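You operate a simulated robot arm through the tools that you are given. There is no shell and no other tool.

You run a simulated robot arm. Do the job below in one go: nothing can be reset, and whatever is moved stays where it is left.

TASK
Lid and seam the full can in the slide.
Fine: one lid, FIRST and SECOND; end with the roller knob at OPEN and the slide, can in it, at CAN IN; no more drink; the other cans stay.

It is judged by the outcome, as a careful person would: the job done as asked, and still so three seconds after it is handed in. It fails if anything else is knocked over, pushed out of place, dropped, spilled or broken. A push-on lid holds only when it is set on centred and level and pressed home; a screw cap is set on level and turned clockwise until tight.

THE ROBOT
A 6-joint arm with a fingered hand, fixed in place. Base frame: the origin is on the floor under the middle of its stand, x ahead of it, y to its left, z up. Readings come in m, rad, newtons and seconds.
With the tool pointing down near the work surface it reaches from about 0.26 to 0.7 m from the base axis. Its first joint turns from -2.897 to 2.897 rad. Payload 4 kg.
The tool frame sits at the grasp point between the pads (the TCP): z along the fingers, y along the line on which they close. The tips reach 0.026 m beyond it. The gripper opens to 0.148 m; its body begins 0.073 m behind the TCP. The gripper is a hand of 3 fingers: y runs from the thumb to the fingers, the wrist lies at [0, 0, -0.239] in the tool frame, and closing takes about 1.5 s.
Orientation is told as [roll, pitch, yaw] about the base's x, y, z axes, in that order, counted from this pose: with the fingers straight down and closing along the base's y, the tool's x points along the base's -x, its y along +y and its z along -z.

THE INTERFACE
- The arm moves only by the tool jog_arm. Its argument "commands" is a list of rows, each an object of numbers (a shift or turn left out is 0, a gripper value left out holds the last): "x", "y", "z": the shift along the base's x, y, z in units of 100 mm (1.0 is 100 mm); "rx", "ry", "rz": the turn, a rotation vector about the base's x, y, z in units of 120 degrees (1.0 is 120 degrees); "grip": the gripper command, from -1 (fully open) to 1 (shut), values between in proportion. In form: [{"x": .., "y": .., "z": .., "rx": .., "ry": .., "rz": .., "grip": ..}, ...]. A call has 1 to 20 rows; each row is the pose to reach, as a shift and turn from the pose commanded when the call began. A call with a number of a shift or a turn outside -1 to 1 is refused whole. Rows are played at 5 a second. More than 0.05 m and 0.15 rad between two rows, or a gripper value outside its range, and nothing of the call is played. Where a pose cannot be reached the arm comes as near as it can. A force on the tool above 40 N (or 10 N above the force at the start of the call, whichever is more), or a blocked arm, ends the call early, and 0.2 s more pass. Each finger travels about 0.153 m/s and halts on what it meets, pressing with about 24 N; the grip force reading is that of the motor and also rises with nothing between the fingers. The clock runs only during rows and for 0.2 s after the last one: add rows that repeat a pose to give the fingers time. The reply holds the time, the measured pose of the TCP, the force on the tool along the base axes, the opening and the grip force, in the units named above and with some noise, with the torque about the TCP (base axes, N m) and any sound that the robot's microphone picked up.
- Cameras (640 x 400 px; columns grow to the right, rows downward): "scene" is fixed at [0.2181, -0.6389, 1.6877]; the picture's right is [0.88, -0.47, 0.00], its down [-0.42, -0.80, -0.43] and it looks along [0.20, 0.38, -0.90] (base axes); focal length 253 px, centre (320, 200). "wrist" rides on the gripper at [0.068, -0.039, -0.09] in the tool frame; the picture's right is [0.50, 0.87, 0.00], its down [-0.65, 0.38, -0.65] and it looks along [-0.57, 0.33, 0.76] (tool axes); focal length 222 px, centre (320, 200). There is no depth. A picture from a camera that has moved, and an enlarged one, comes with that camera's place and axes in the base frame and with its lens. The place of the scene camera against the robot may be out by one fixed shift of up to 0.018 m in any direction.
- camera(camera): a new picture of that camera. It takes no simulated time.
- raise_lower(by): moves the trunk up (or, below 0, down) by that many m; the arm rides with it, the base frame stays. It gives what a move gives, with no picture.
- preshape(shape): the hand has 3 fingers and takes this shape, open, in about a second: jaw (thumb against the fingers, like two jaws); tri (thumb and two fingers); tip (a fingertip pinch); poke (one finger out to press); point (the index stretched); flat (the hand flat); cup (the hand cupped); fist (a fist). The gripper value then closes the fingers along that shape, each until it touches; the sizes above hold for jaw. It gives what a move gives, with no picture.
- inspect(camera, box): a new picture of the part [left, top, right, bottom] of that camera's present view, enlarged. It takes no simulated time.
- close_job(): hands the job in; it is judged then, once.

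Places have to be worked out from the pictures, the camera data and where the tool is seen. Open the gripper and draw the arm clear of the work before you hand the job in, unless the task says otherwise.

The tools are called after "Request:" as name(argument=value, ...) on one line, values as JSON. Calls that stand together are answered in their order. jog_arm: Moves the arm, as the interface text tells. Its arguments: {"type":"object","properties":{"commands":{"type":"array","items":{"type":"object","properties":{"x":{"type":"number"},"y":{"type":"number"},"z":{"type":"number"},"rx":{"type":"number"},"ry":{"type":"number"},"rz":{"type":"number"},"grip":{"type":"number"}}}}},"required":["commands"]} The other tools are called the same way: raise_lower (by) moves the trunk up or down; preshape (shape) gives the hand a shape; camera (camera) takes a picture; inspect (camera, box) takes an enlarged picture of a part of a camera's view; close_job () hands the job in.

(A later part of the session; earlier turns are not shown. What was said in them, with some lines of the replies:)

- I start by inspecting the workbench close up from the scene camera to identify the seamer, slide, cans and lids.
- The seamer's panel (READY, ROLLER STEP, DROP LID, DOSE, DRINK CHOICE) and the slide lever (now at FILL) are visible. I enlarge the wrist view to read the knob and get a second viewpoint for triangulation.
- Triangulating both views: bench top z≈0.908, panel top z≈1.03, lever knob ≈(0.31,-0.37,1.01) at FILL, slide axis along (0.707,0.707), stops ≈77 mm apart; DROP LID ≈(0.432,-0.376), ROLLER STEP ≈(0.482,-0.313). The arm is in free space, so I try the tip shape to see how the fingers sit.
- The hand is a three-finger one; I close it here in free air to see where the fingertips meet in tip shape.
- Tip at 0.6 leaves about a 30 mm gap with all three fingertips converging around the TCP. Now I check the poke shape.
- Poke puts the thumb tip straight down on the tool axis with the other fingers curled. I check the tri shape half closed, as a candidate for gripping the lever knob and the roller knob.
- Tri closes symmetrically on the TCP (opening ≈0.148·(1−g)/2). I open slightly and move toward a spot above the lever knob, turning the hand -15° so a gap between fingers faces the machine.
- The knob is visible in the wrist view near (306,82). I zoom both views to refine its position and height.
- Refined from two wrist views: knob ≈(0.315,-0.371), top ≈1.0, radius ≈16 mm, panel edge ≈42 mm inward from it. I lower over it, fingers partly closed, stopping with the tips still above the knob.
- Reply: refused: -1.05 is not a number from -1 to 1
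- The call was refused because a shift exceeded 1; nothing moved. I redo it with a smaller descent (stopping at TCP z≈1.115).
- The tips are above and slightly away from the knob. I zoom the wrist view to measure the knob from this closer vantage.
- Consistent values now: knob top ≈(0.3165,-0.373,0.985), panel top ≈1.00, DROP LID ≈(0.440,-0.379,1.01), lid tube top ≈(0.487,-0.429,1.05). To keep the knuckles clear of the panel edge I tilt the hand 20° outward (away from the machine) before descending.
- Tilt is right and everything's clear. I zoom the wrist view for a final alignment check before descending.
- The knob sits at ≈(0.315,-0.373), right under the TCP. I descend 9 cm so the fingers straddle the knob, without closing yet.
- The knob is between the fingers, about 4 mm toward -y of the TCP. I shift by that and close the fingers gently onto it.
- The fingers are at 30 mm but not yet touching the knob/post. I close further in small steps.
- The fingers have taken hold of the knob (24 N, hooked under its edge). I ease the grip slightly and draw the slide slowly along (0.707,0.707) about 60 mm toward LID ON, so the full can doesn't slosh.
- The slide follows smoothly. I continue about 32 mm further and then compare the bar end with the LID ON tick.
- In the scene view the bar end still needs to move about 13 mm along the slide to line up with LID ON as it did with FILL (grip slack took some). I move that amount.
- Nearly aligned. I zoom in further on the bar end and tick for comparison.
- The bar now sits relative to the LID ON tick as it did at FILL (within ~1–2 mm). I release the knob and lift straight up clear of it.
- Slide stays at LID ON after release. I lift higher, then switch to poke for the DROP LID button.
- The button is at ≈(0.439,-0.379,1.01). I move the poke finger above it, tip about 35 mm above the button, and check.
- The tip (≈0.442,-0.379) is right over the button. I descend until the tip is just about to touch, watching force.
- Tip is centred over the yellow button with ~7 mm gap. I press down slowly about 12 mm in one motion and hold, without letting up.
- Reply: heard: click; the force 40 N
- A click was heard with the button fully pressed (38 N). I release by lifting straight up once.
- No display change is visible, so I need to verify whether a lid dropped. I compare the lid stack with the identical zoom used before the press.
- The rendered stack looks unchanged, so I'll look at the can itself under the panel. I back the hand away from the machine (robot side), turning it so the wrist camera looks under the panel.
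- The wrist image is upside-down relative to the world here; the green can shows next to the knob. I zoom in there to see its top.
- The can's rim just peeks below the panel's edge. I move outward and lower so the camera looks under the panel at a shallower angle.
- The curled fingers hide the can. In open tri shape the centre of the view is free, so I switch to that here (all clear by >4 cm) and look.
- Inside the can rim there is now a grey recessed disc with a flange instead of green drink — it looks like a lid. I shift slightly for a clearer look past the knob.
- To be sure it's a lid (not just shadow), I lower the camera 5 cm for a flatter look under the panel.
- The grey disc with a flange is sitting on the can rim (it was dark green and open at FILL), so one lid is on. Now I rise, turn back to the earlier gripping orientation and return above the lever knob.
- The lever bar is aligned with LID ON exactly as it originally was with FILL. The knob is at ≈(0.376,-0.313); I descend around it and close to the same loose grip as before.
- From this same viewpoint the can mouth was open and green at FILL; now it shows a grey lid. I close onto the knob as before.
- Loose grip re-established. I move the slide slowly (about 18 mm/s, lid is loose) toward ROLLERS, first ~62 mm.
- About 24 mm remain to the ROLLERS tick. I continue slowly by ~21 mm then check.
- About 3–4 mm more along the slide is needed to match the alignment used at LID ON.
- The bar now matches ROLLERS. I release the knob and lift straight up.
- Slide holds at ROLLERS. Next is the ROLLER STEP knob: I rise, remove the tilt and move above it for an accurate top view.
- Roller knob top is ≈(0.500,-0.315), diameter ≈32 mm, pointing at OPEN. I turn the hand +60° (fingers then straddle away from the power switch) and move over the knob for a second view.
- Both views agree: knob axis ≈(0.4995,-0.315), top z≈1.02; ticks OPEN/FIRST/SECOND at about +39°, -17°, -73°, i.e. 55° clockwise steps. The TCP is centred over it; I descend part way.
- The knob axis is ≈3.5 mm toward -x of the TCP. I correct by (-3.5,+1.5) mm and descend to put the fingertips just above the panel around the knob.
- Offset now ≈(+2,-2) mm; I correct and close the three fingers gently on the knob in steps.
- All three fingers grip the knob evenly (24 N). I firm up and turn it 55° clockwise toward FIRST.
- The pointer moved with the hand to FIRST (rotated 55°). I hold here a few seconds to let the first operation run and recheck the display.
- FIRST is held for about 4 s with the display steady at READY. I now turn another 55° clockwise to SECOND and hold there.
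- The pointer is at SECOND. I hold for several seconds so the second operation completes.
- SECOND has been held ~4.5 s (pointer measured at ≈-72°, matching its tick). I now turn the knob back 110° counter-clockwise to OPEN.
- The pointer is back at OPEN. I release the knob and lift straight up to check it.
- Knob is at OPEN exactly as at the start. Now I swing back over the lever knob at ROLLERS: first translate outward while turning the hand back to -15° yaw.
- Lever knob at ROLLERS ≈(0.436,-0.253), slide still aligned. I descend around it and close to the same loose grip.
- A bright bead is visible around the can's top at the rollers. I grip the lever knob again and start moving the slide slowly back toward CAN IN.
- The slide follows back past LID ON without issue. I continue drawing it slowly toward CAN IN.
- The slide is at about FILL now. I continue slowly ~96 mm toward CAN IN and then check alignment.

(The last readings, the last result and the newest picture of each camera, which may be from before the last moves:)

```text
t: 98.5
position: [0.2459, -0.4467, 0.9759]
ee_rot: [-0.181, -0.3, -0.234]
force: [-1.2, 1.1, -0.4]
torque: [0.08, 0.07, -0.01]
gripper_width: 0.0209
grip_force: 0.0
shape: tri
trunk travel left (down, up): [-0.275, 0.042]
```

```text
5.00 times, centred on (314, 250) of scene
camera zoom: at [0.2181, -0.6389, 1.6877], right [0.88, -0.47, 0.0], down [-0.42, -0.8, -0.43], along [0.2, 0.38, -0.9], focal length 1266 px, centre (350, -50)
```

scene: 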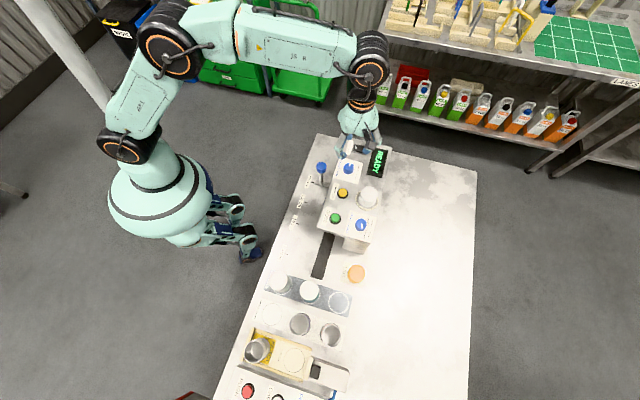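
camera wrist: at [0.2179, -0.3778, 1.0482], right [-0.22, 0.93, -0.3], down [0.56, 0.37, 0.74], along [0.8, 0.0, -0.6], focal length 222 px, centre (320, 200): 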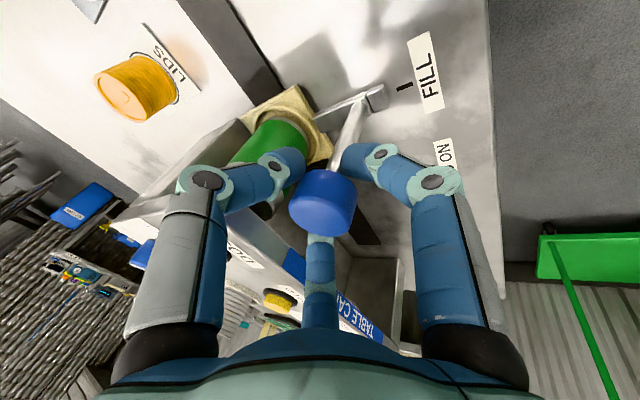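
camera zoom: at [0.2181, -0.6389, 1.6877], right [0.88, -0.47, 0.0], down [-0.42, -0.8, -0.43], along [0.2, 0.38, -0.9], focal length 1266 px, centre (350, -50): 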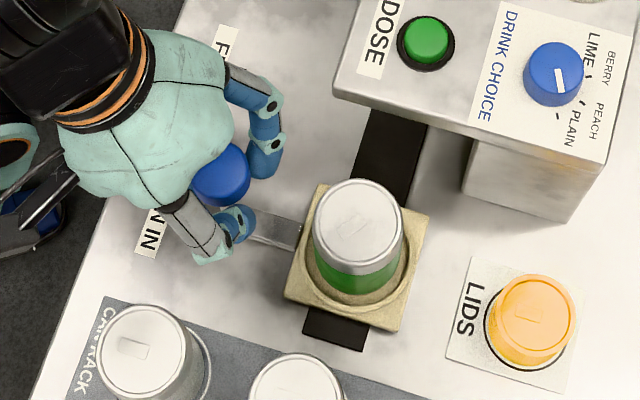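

The can now carries a silver lid with a rim like the finished rack cans. The slide still needs ≈12 mm toward CAN IN, so I move that.

Request:
jog_arm(commands=[{"x": -0.005, "y": -0.005}, {"x": -0.015, "y": -0.015}, {"x": -0.03, "y": -0.03}, {"x": -0.045, "y": -0.045}, {"x": -0.06, "y": -0.06}, {"x": -0.07, "y": -0.07}, {"x": -0.077, "y": -0.077}, {"x": -0.08, "y": -0.08}, {"x": -0.08, "y": -0.08}])

Request:
inspect(camera="wrist", box=[240, 40, 480, 190])

Request:
inspect(camera="scene", box=[250, 210, 378, 290])

```text
t: 100.5
position: [0.2385, -0.4538, 0.9765]
ee_rot: [-0.18, -0.303, -0.234]
force: [-0.3, 2.9, 0.2]
torque: [0.06, 0.03, 0.05]
gripper_width: 0.0206
grip_force: 0.0
shape: tri
trunk travel left (down, up): [-0.275, 0.042]
```

```text
2.67 times, centred on (360, 115) of wrist
camera zoom: at [0.1418, -0.4543, 1.0474], right [-0.22, 0.93, -0.3], down [0.56, 0.37, 0.74], along [0.8, 0.0, -0.6], focal length 592 px, centre (213, 427)
```

zoom: 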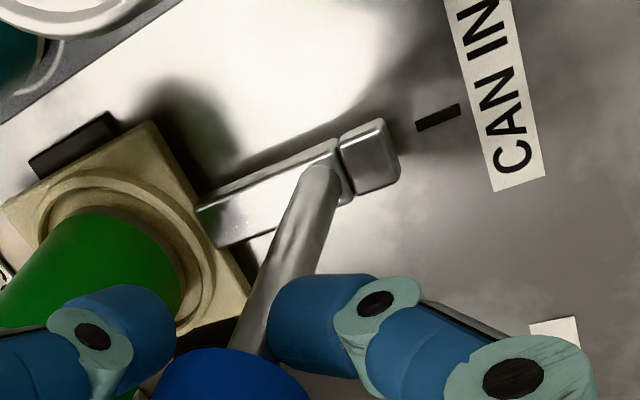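

```text
5.00 times, centred on (314, 250) of scene
camera zoom: at [0.2181, -0.6389, 1.6877], right [0.88, -0.47, 0.0], down [-0.42, -0.8, -0.43], along [0.2, 0.38, -0.9], focal length 1266 px, centre (350, -50)
```

zoom: 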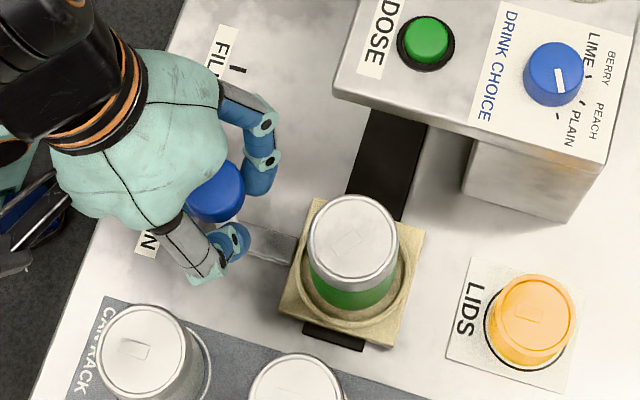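

The bar now lines up with CAN IN as it did with the other ticks. I release the knob and lift straight up.

Request:
jog_arm(commands=[{"grip": 0.6}, {"grip": 0.45}, {"grip": 0.25}, {"grip": 0.25}, {"z": 0.1, "grip": 0.25}, {"z": 0.3, "grip": 0.25}, {"z": 0.6, "grip": 0.25}, {"z": 0.95, "grip": 0.25}, {"z": 0.95, "grip": 0.25}])

Request:
camera(camera="wrist")

Request:
inspect(camera="scene", box=[250, 210, 378, 290])

Request:
inspect(camera="wrist", box=[230, 10, 430, 140])

```text
t: 102.5
position: [0.2358, -0.4549, 1.0684]
ee_rot: [-0.18, -0.301, -0.233]
force: [-0.3, 0.1, 1.2]
torque: [-0.01, 0.01, -0.01]
gripper_width: 0.0549
grip_force: 0.1
shape: tri
trunk travel left (down, up): [-0.275, 0.042]
```

```text
taken
camera wrist: at [0.1394, -0.4552, 1.1396], right [-0.22, 0.93, -0.3], down [0.56, 0.37, 0.74], along [0.8, 0.0, -0.6], focal length 222 px, centre (320, 200)
```

wrist: 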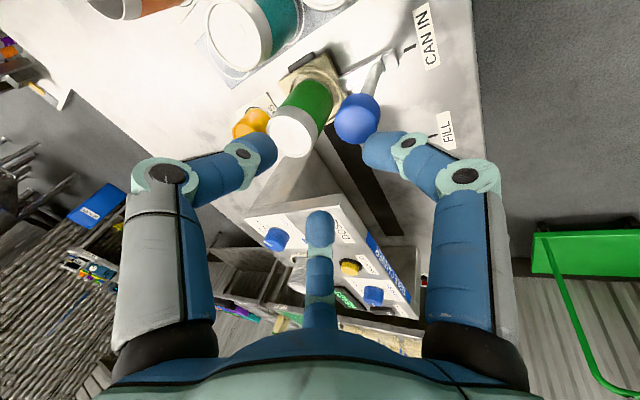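

```text
5.00 times, centred on (314, 250) of scene
camera zoom: at [0.2181, -0.6389, 1.6877], right [0.88, -0.47, 0.0], down [-0.42, -0.8, -0.43], along [0.2, 0.38, -0.9], focal length 1266 px, centre (350, -50)
```

zoom: 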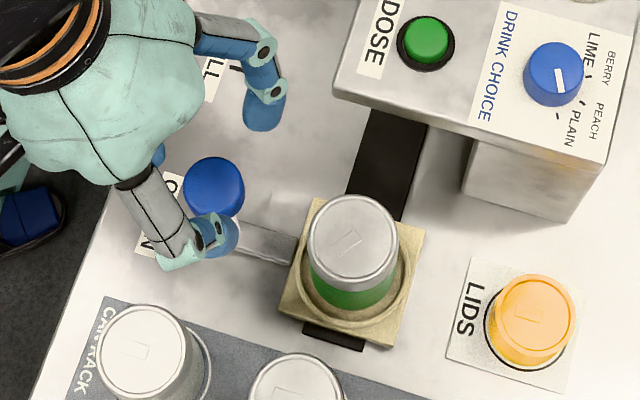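

```text
3.08 times, centred on (330, 75) of wrist
camera zoom: at [0.1394, -0.4552, 1.1396], right [-0.22, 0.93, -0.3], down [0.56, 0.37, 0.74], along [0.8, 0.0, -0.6], focal length 684 px, centre (289, 585)
```

zoom: 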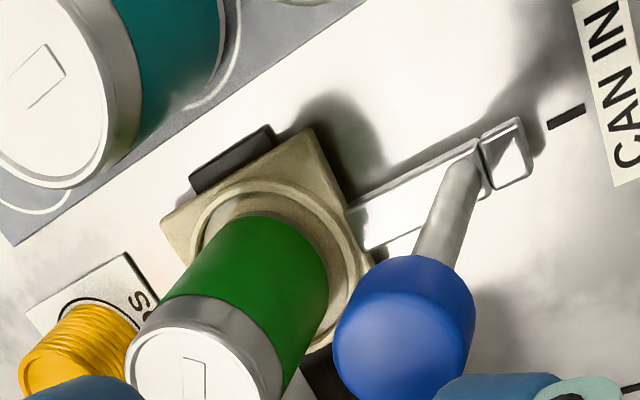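

The can with its lid is in the slide at CAN IN. I raise the arm and retreat clear of the bench, then inspect the result.

Request:
jog_arm(commands=[{"z": 0.3}, {"z": 0.6}, {"z": 0.95, "rx": 0.04, "ry": 0.04}, {"z": 1.0, "y": 0.2, "rx": 0.08, "ry": 0.08}, {"z": 1.0, "x": 0.15, "y": 0.5, "rx": 0.118, "ry": 0.118}, {"z": 1.0, "x": 0.3, "y": 0.8, "rx": 0.118, "ry": 0.118}, {"z": 1.0, "x": 0.4, "y": 1.0, "rx": 0.118, "ry": 0.118}, {"z": 1.0, "x": 0.4, "y": 1.0, "rx": 0.118, "ry": 0.118}])

Request:
jog_arm(commands=[{"z": 0.3, "y": 0.3, "grip": -0.5}, {"z": 0.6, "y": 0.6, "grip": -1.0}, {"z": 0.9, "y": 0.9, "grip": -1.0}, {"z": 1.0, "y": 1.0, "grip": -1.0}, {"z": 1.0, "y": 1.0, "grip": -1.0}])

Request:
camera(camera="scene")

Request:
inspect(camera="scene", box=[260, 235, 356, 295])

Request:
inspect(camera="scene", box=[240, 220, 400, 320])

Request:
inspect(camera="scene", box=[328, 145, 408, 195])

```text
t: 104.3
position: [0.277, -0.3534, 1.1688]
ee_rot: [0.001, 0.0, -0.263]
force: [-0.3, -0.2, -0.2]
torque: [-0.02, 0.03, -0.01]
gripper_width: 0.0551
grip_force: 0.1
shape: tri
trunk travel left (down, up): [-0.275, 0.042]
```

```text
t: 105.5
position: [0.2778, -0.2541, 1.2709]
ee_rot: [-0.003, -0.002, -0.262]
force: [-0.7, 0.1, -0.8]
torque: [-0.02, 0.0, 0.01]
gripper_width: 0.1477
grip_force: 0.1
shape: tri
trunk travel left (down, up): [-0.275, 0.042]
```

```text
taken
```

scene: 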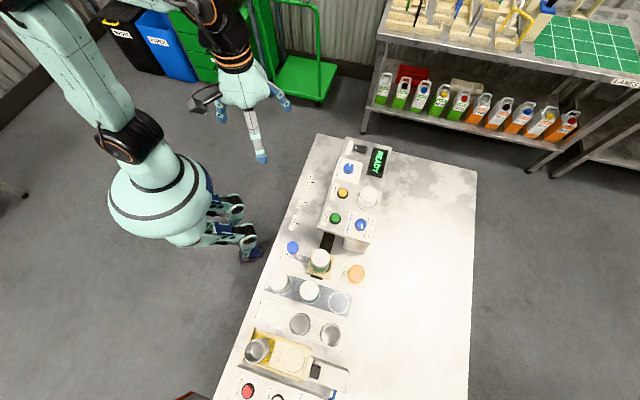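

```text
6.67 times, centred on (308, 265) of scene
camera zoom: at [0.2181, -0.6389, 1.6877], right [0.88, -0.47, 0.0], down [-0.42, -0.8, -0.43], along [0.2, 0.38, -0.9], focal length 1687 px, centre (400, -233)
```

zoom: 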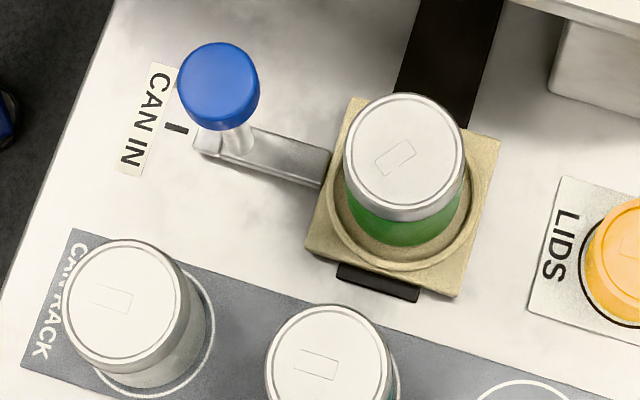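

```text
4.00 times, centred on (320, 270) of scene
camera zoom: at [0.2181, -0.6389, 1.6877], right [0.88, -0.47, 0.0], down [-0.42, -0.8, -0.43], along [0.2, 0.38, -0.9], focal length 1012 px, centre (320, -80)
```

zoom: 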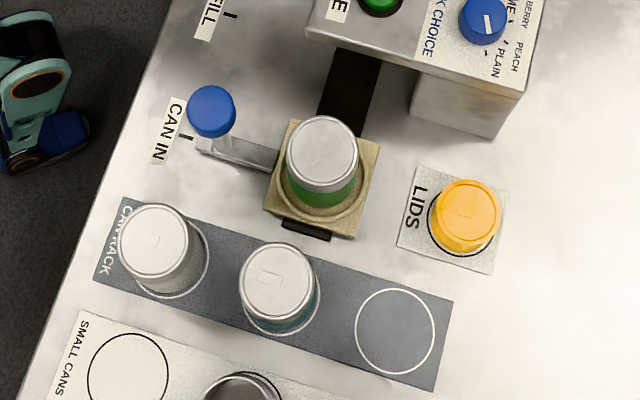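

```text
8.00 times, centred on (368, 170) of scene
camera zoom: at [0.2181, -0.6389, 1.6877], right [0.88, -0.47, 0.0], down [-0.42, -0.8, -0.43], along [0.2, 0.38, -0.9], focal length 2025 px, centre (-64, 440)
```

zoom: 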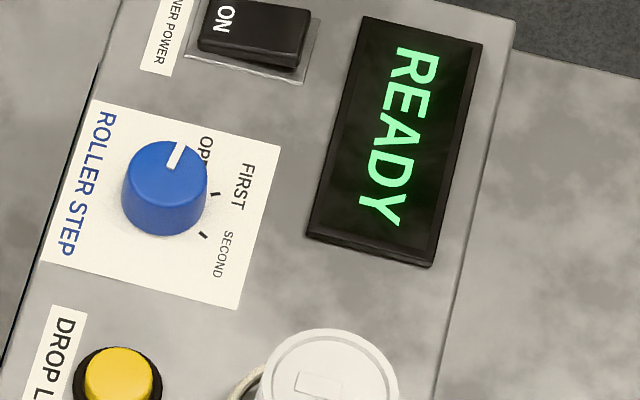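

Everything looks right: slide at CAN IN, knob at OPEN, lid on the can. I take a wrist picture to compare the can's seam with the finished rack cans.

Request:
camera(camera="wrist")

Request:
inspect(camera="wrist", box=[200, 0, 340, 90])

Request:
inspect(camera="scene", box=[294, 240, 342, 275])

Request:
inspect(camera="scene", box=[286, 275, 334, 310])

```text
taken
camera wrist: at [0.2018, -0.2739, 1.3612], right [-0.26, 0.97, 0.0], down [0.73, 0.2, 0.65], along [0.63, 0.17, -0.76], focal length 222 px, centre (320, 200)
```

wrist: 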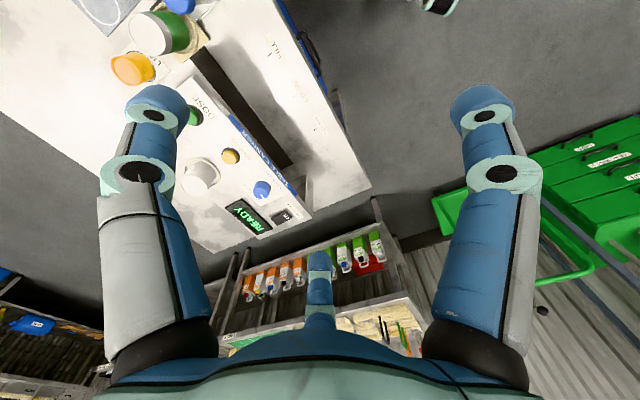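

```text
4.44 times, centred on (270, 45) of wrist
camera zoom: at [0.2018, -0.2739, 1.3612], right [-0.26, 0.97, 0.0], down [0.73, 0.2, 0.65], along [0.63, 0.17, -0.76], focal length 987 px, centre (542, 889)
```

zoom: 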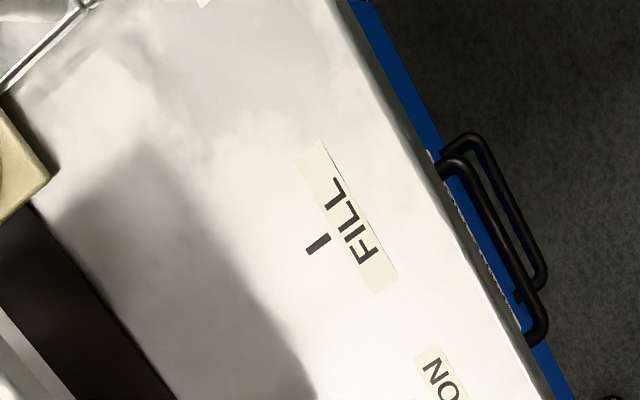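

```text
11.43 times, centred on (318, 258) of scene
camera zoom: at [0.2181, -0.6389, 1.6877], right [0.88, -0.47, 0.0], down [-0.42, -0.8, -0.43], along [0.2, 0.38, -0.9], focal length 2892 px, centre (343, -457)
```

zoom: 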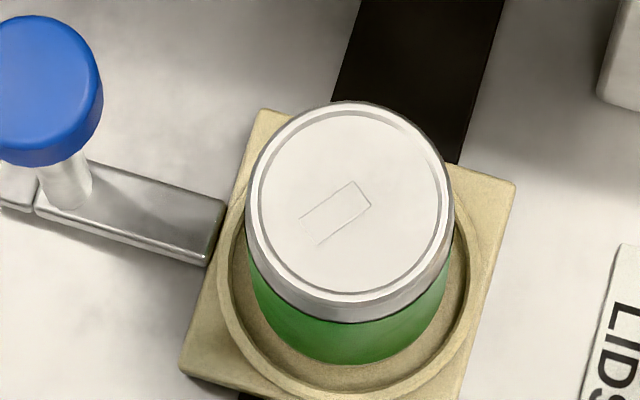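

```text
11.43 times, centred on (310, 292) of scene
camera zoom: at [0.2181, -0.6389, 1.6877], right [0.88, -0.47, 0.0], down [-0.42, -0.8, -0.43], along [0.2, 0.38, -0.9], focal length 2892 px, centre (434, -857)
```

zoom: 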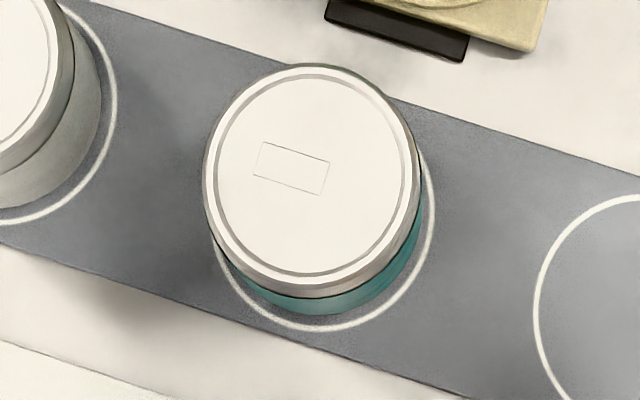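

The can is visible in the upper-left of this wrist view; I zoom there to check the seam from this side alongside the rack can.

Request:
inspect(camera="wrist", box=[90, 0, 218, 80])

```text
5.00 times, centred on (154, 40) of wrist
camera zoom: at [0.2018, -0.2739, 1.3612], right [-0.26, 0.97, 0.0], down [0.73, 0.2, 0.65], along [0.63, 0.17, -0.76], focal length 1111 px, centre (1150, 1000)
```

zoom: 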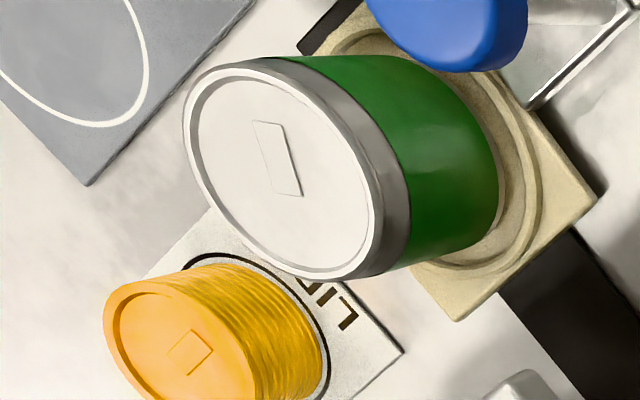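

The lid sits flush, centred and seamed on the green can; the slide is at CAN IN, the roller knob at OPEN, DOSE was never pressed, and the other cans and lids are untouched. The hand is open and well clear, so I hand the job in.

Request:
close_job()

```text
The job is handed in.
```

I put one lid on the full can, ran it through FIRST and SECOND, and handed the job in. The machine gave no confirmation of the seaming: its display read READY throughout and there was no sound at either step. I am judging the seam by eye.

- **Lid:** I pressed DROP LID once and heard one click. In the final pictures the lid sits centred and flush with the rim and looks like the lids on the rack cans.
- **Seaming:** I turned the roller knob to FIRST and then SECOND, holding each for about four seconds.
- **End state:** The roller knob is back at OPEN. The slide is at CAN IN with the can in it, within about 1 mm of the mark by the wrist camera; the scene camera suggested it could be up to 3 mm past.
- **Everything else:** I never pressed DOSE, and the other cans and the orange lids are where they were. The hand is open and clear of the bench.
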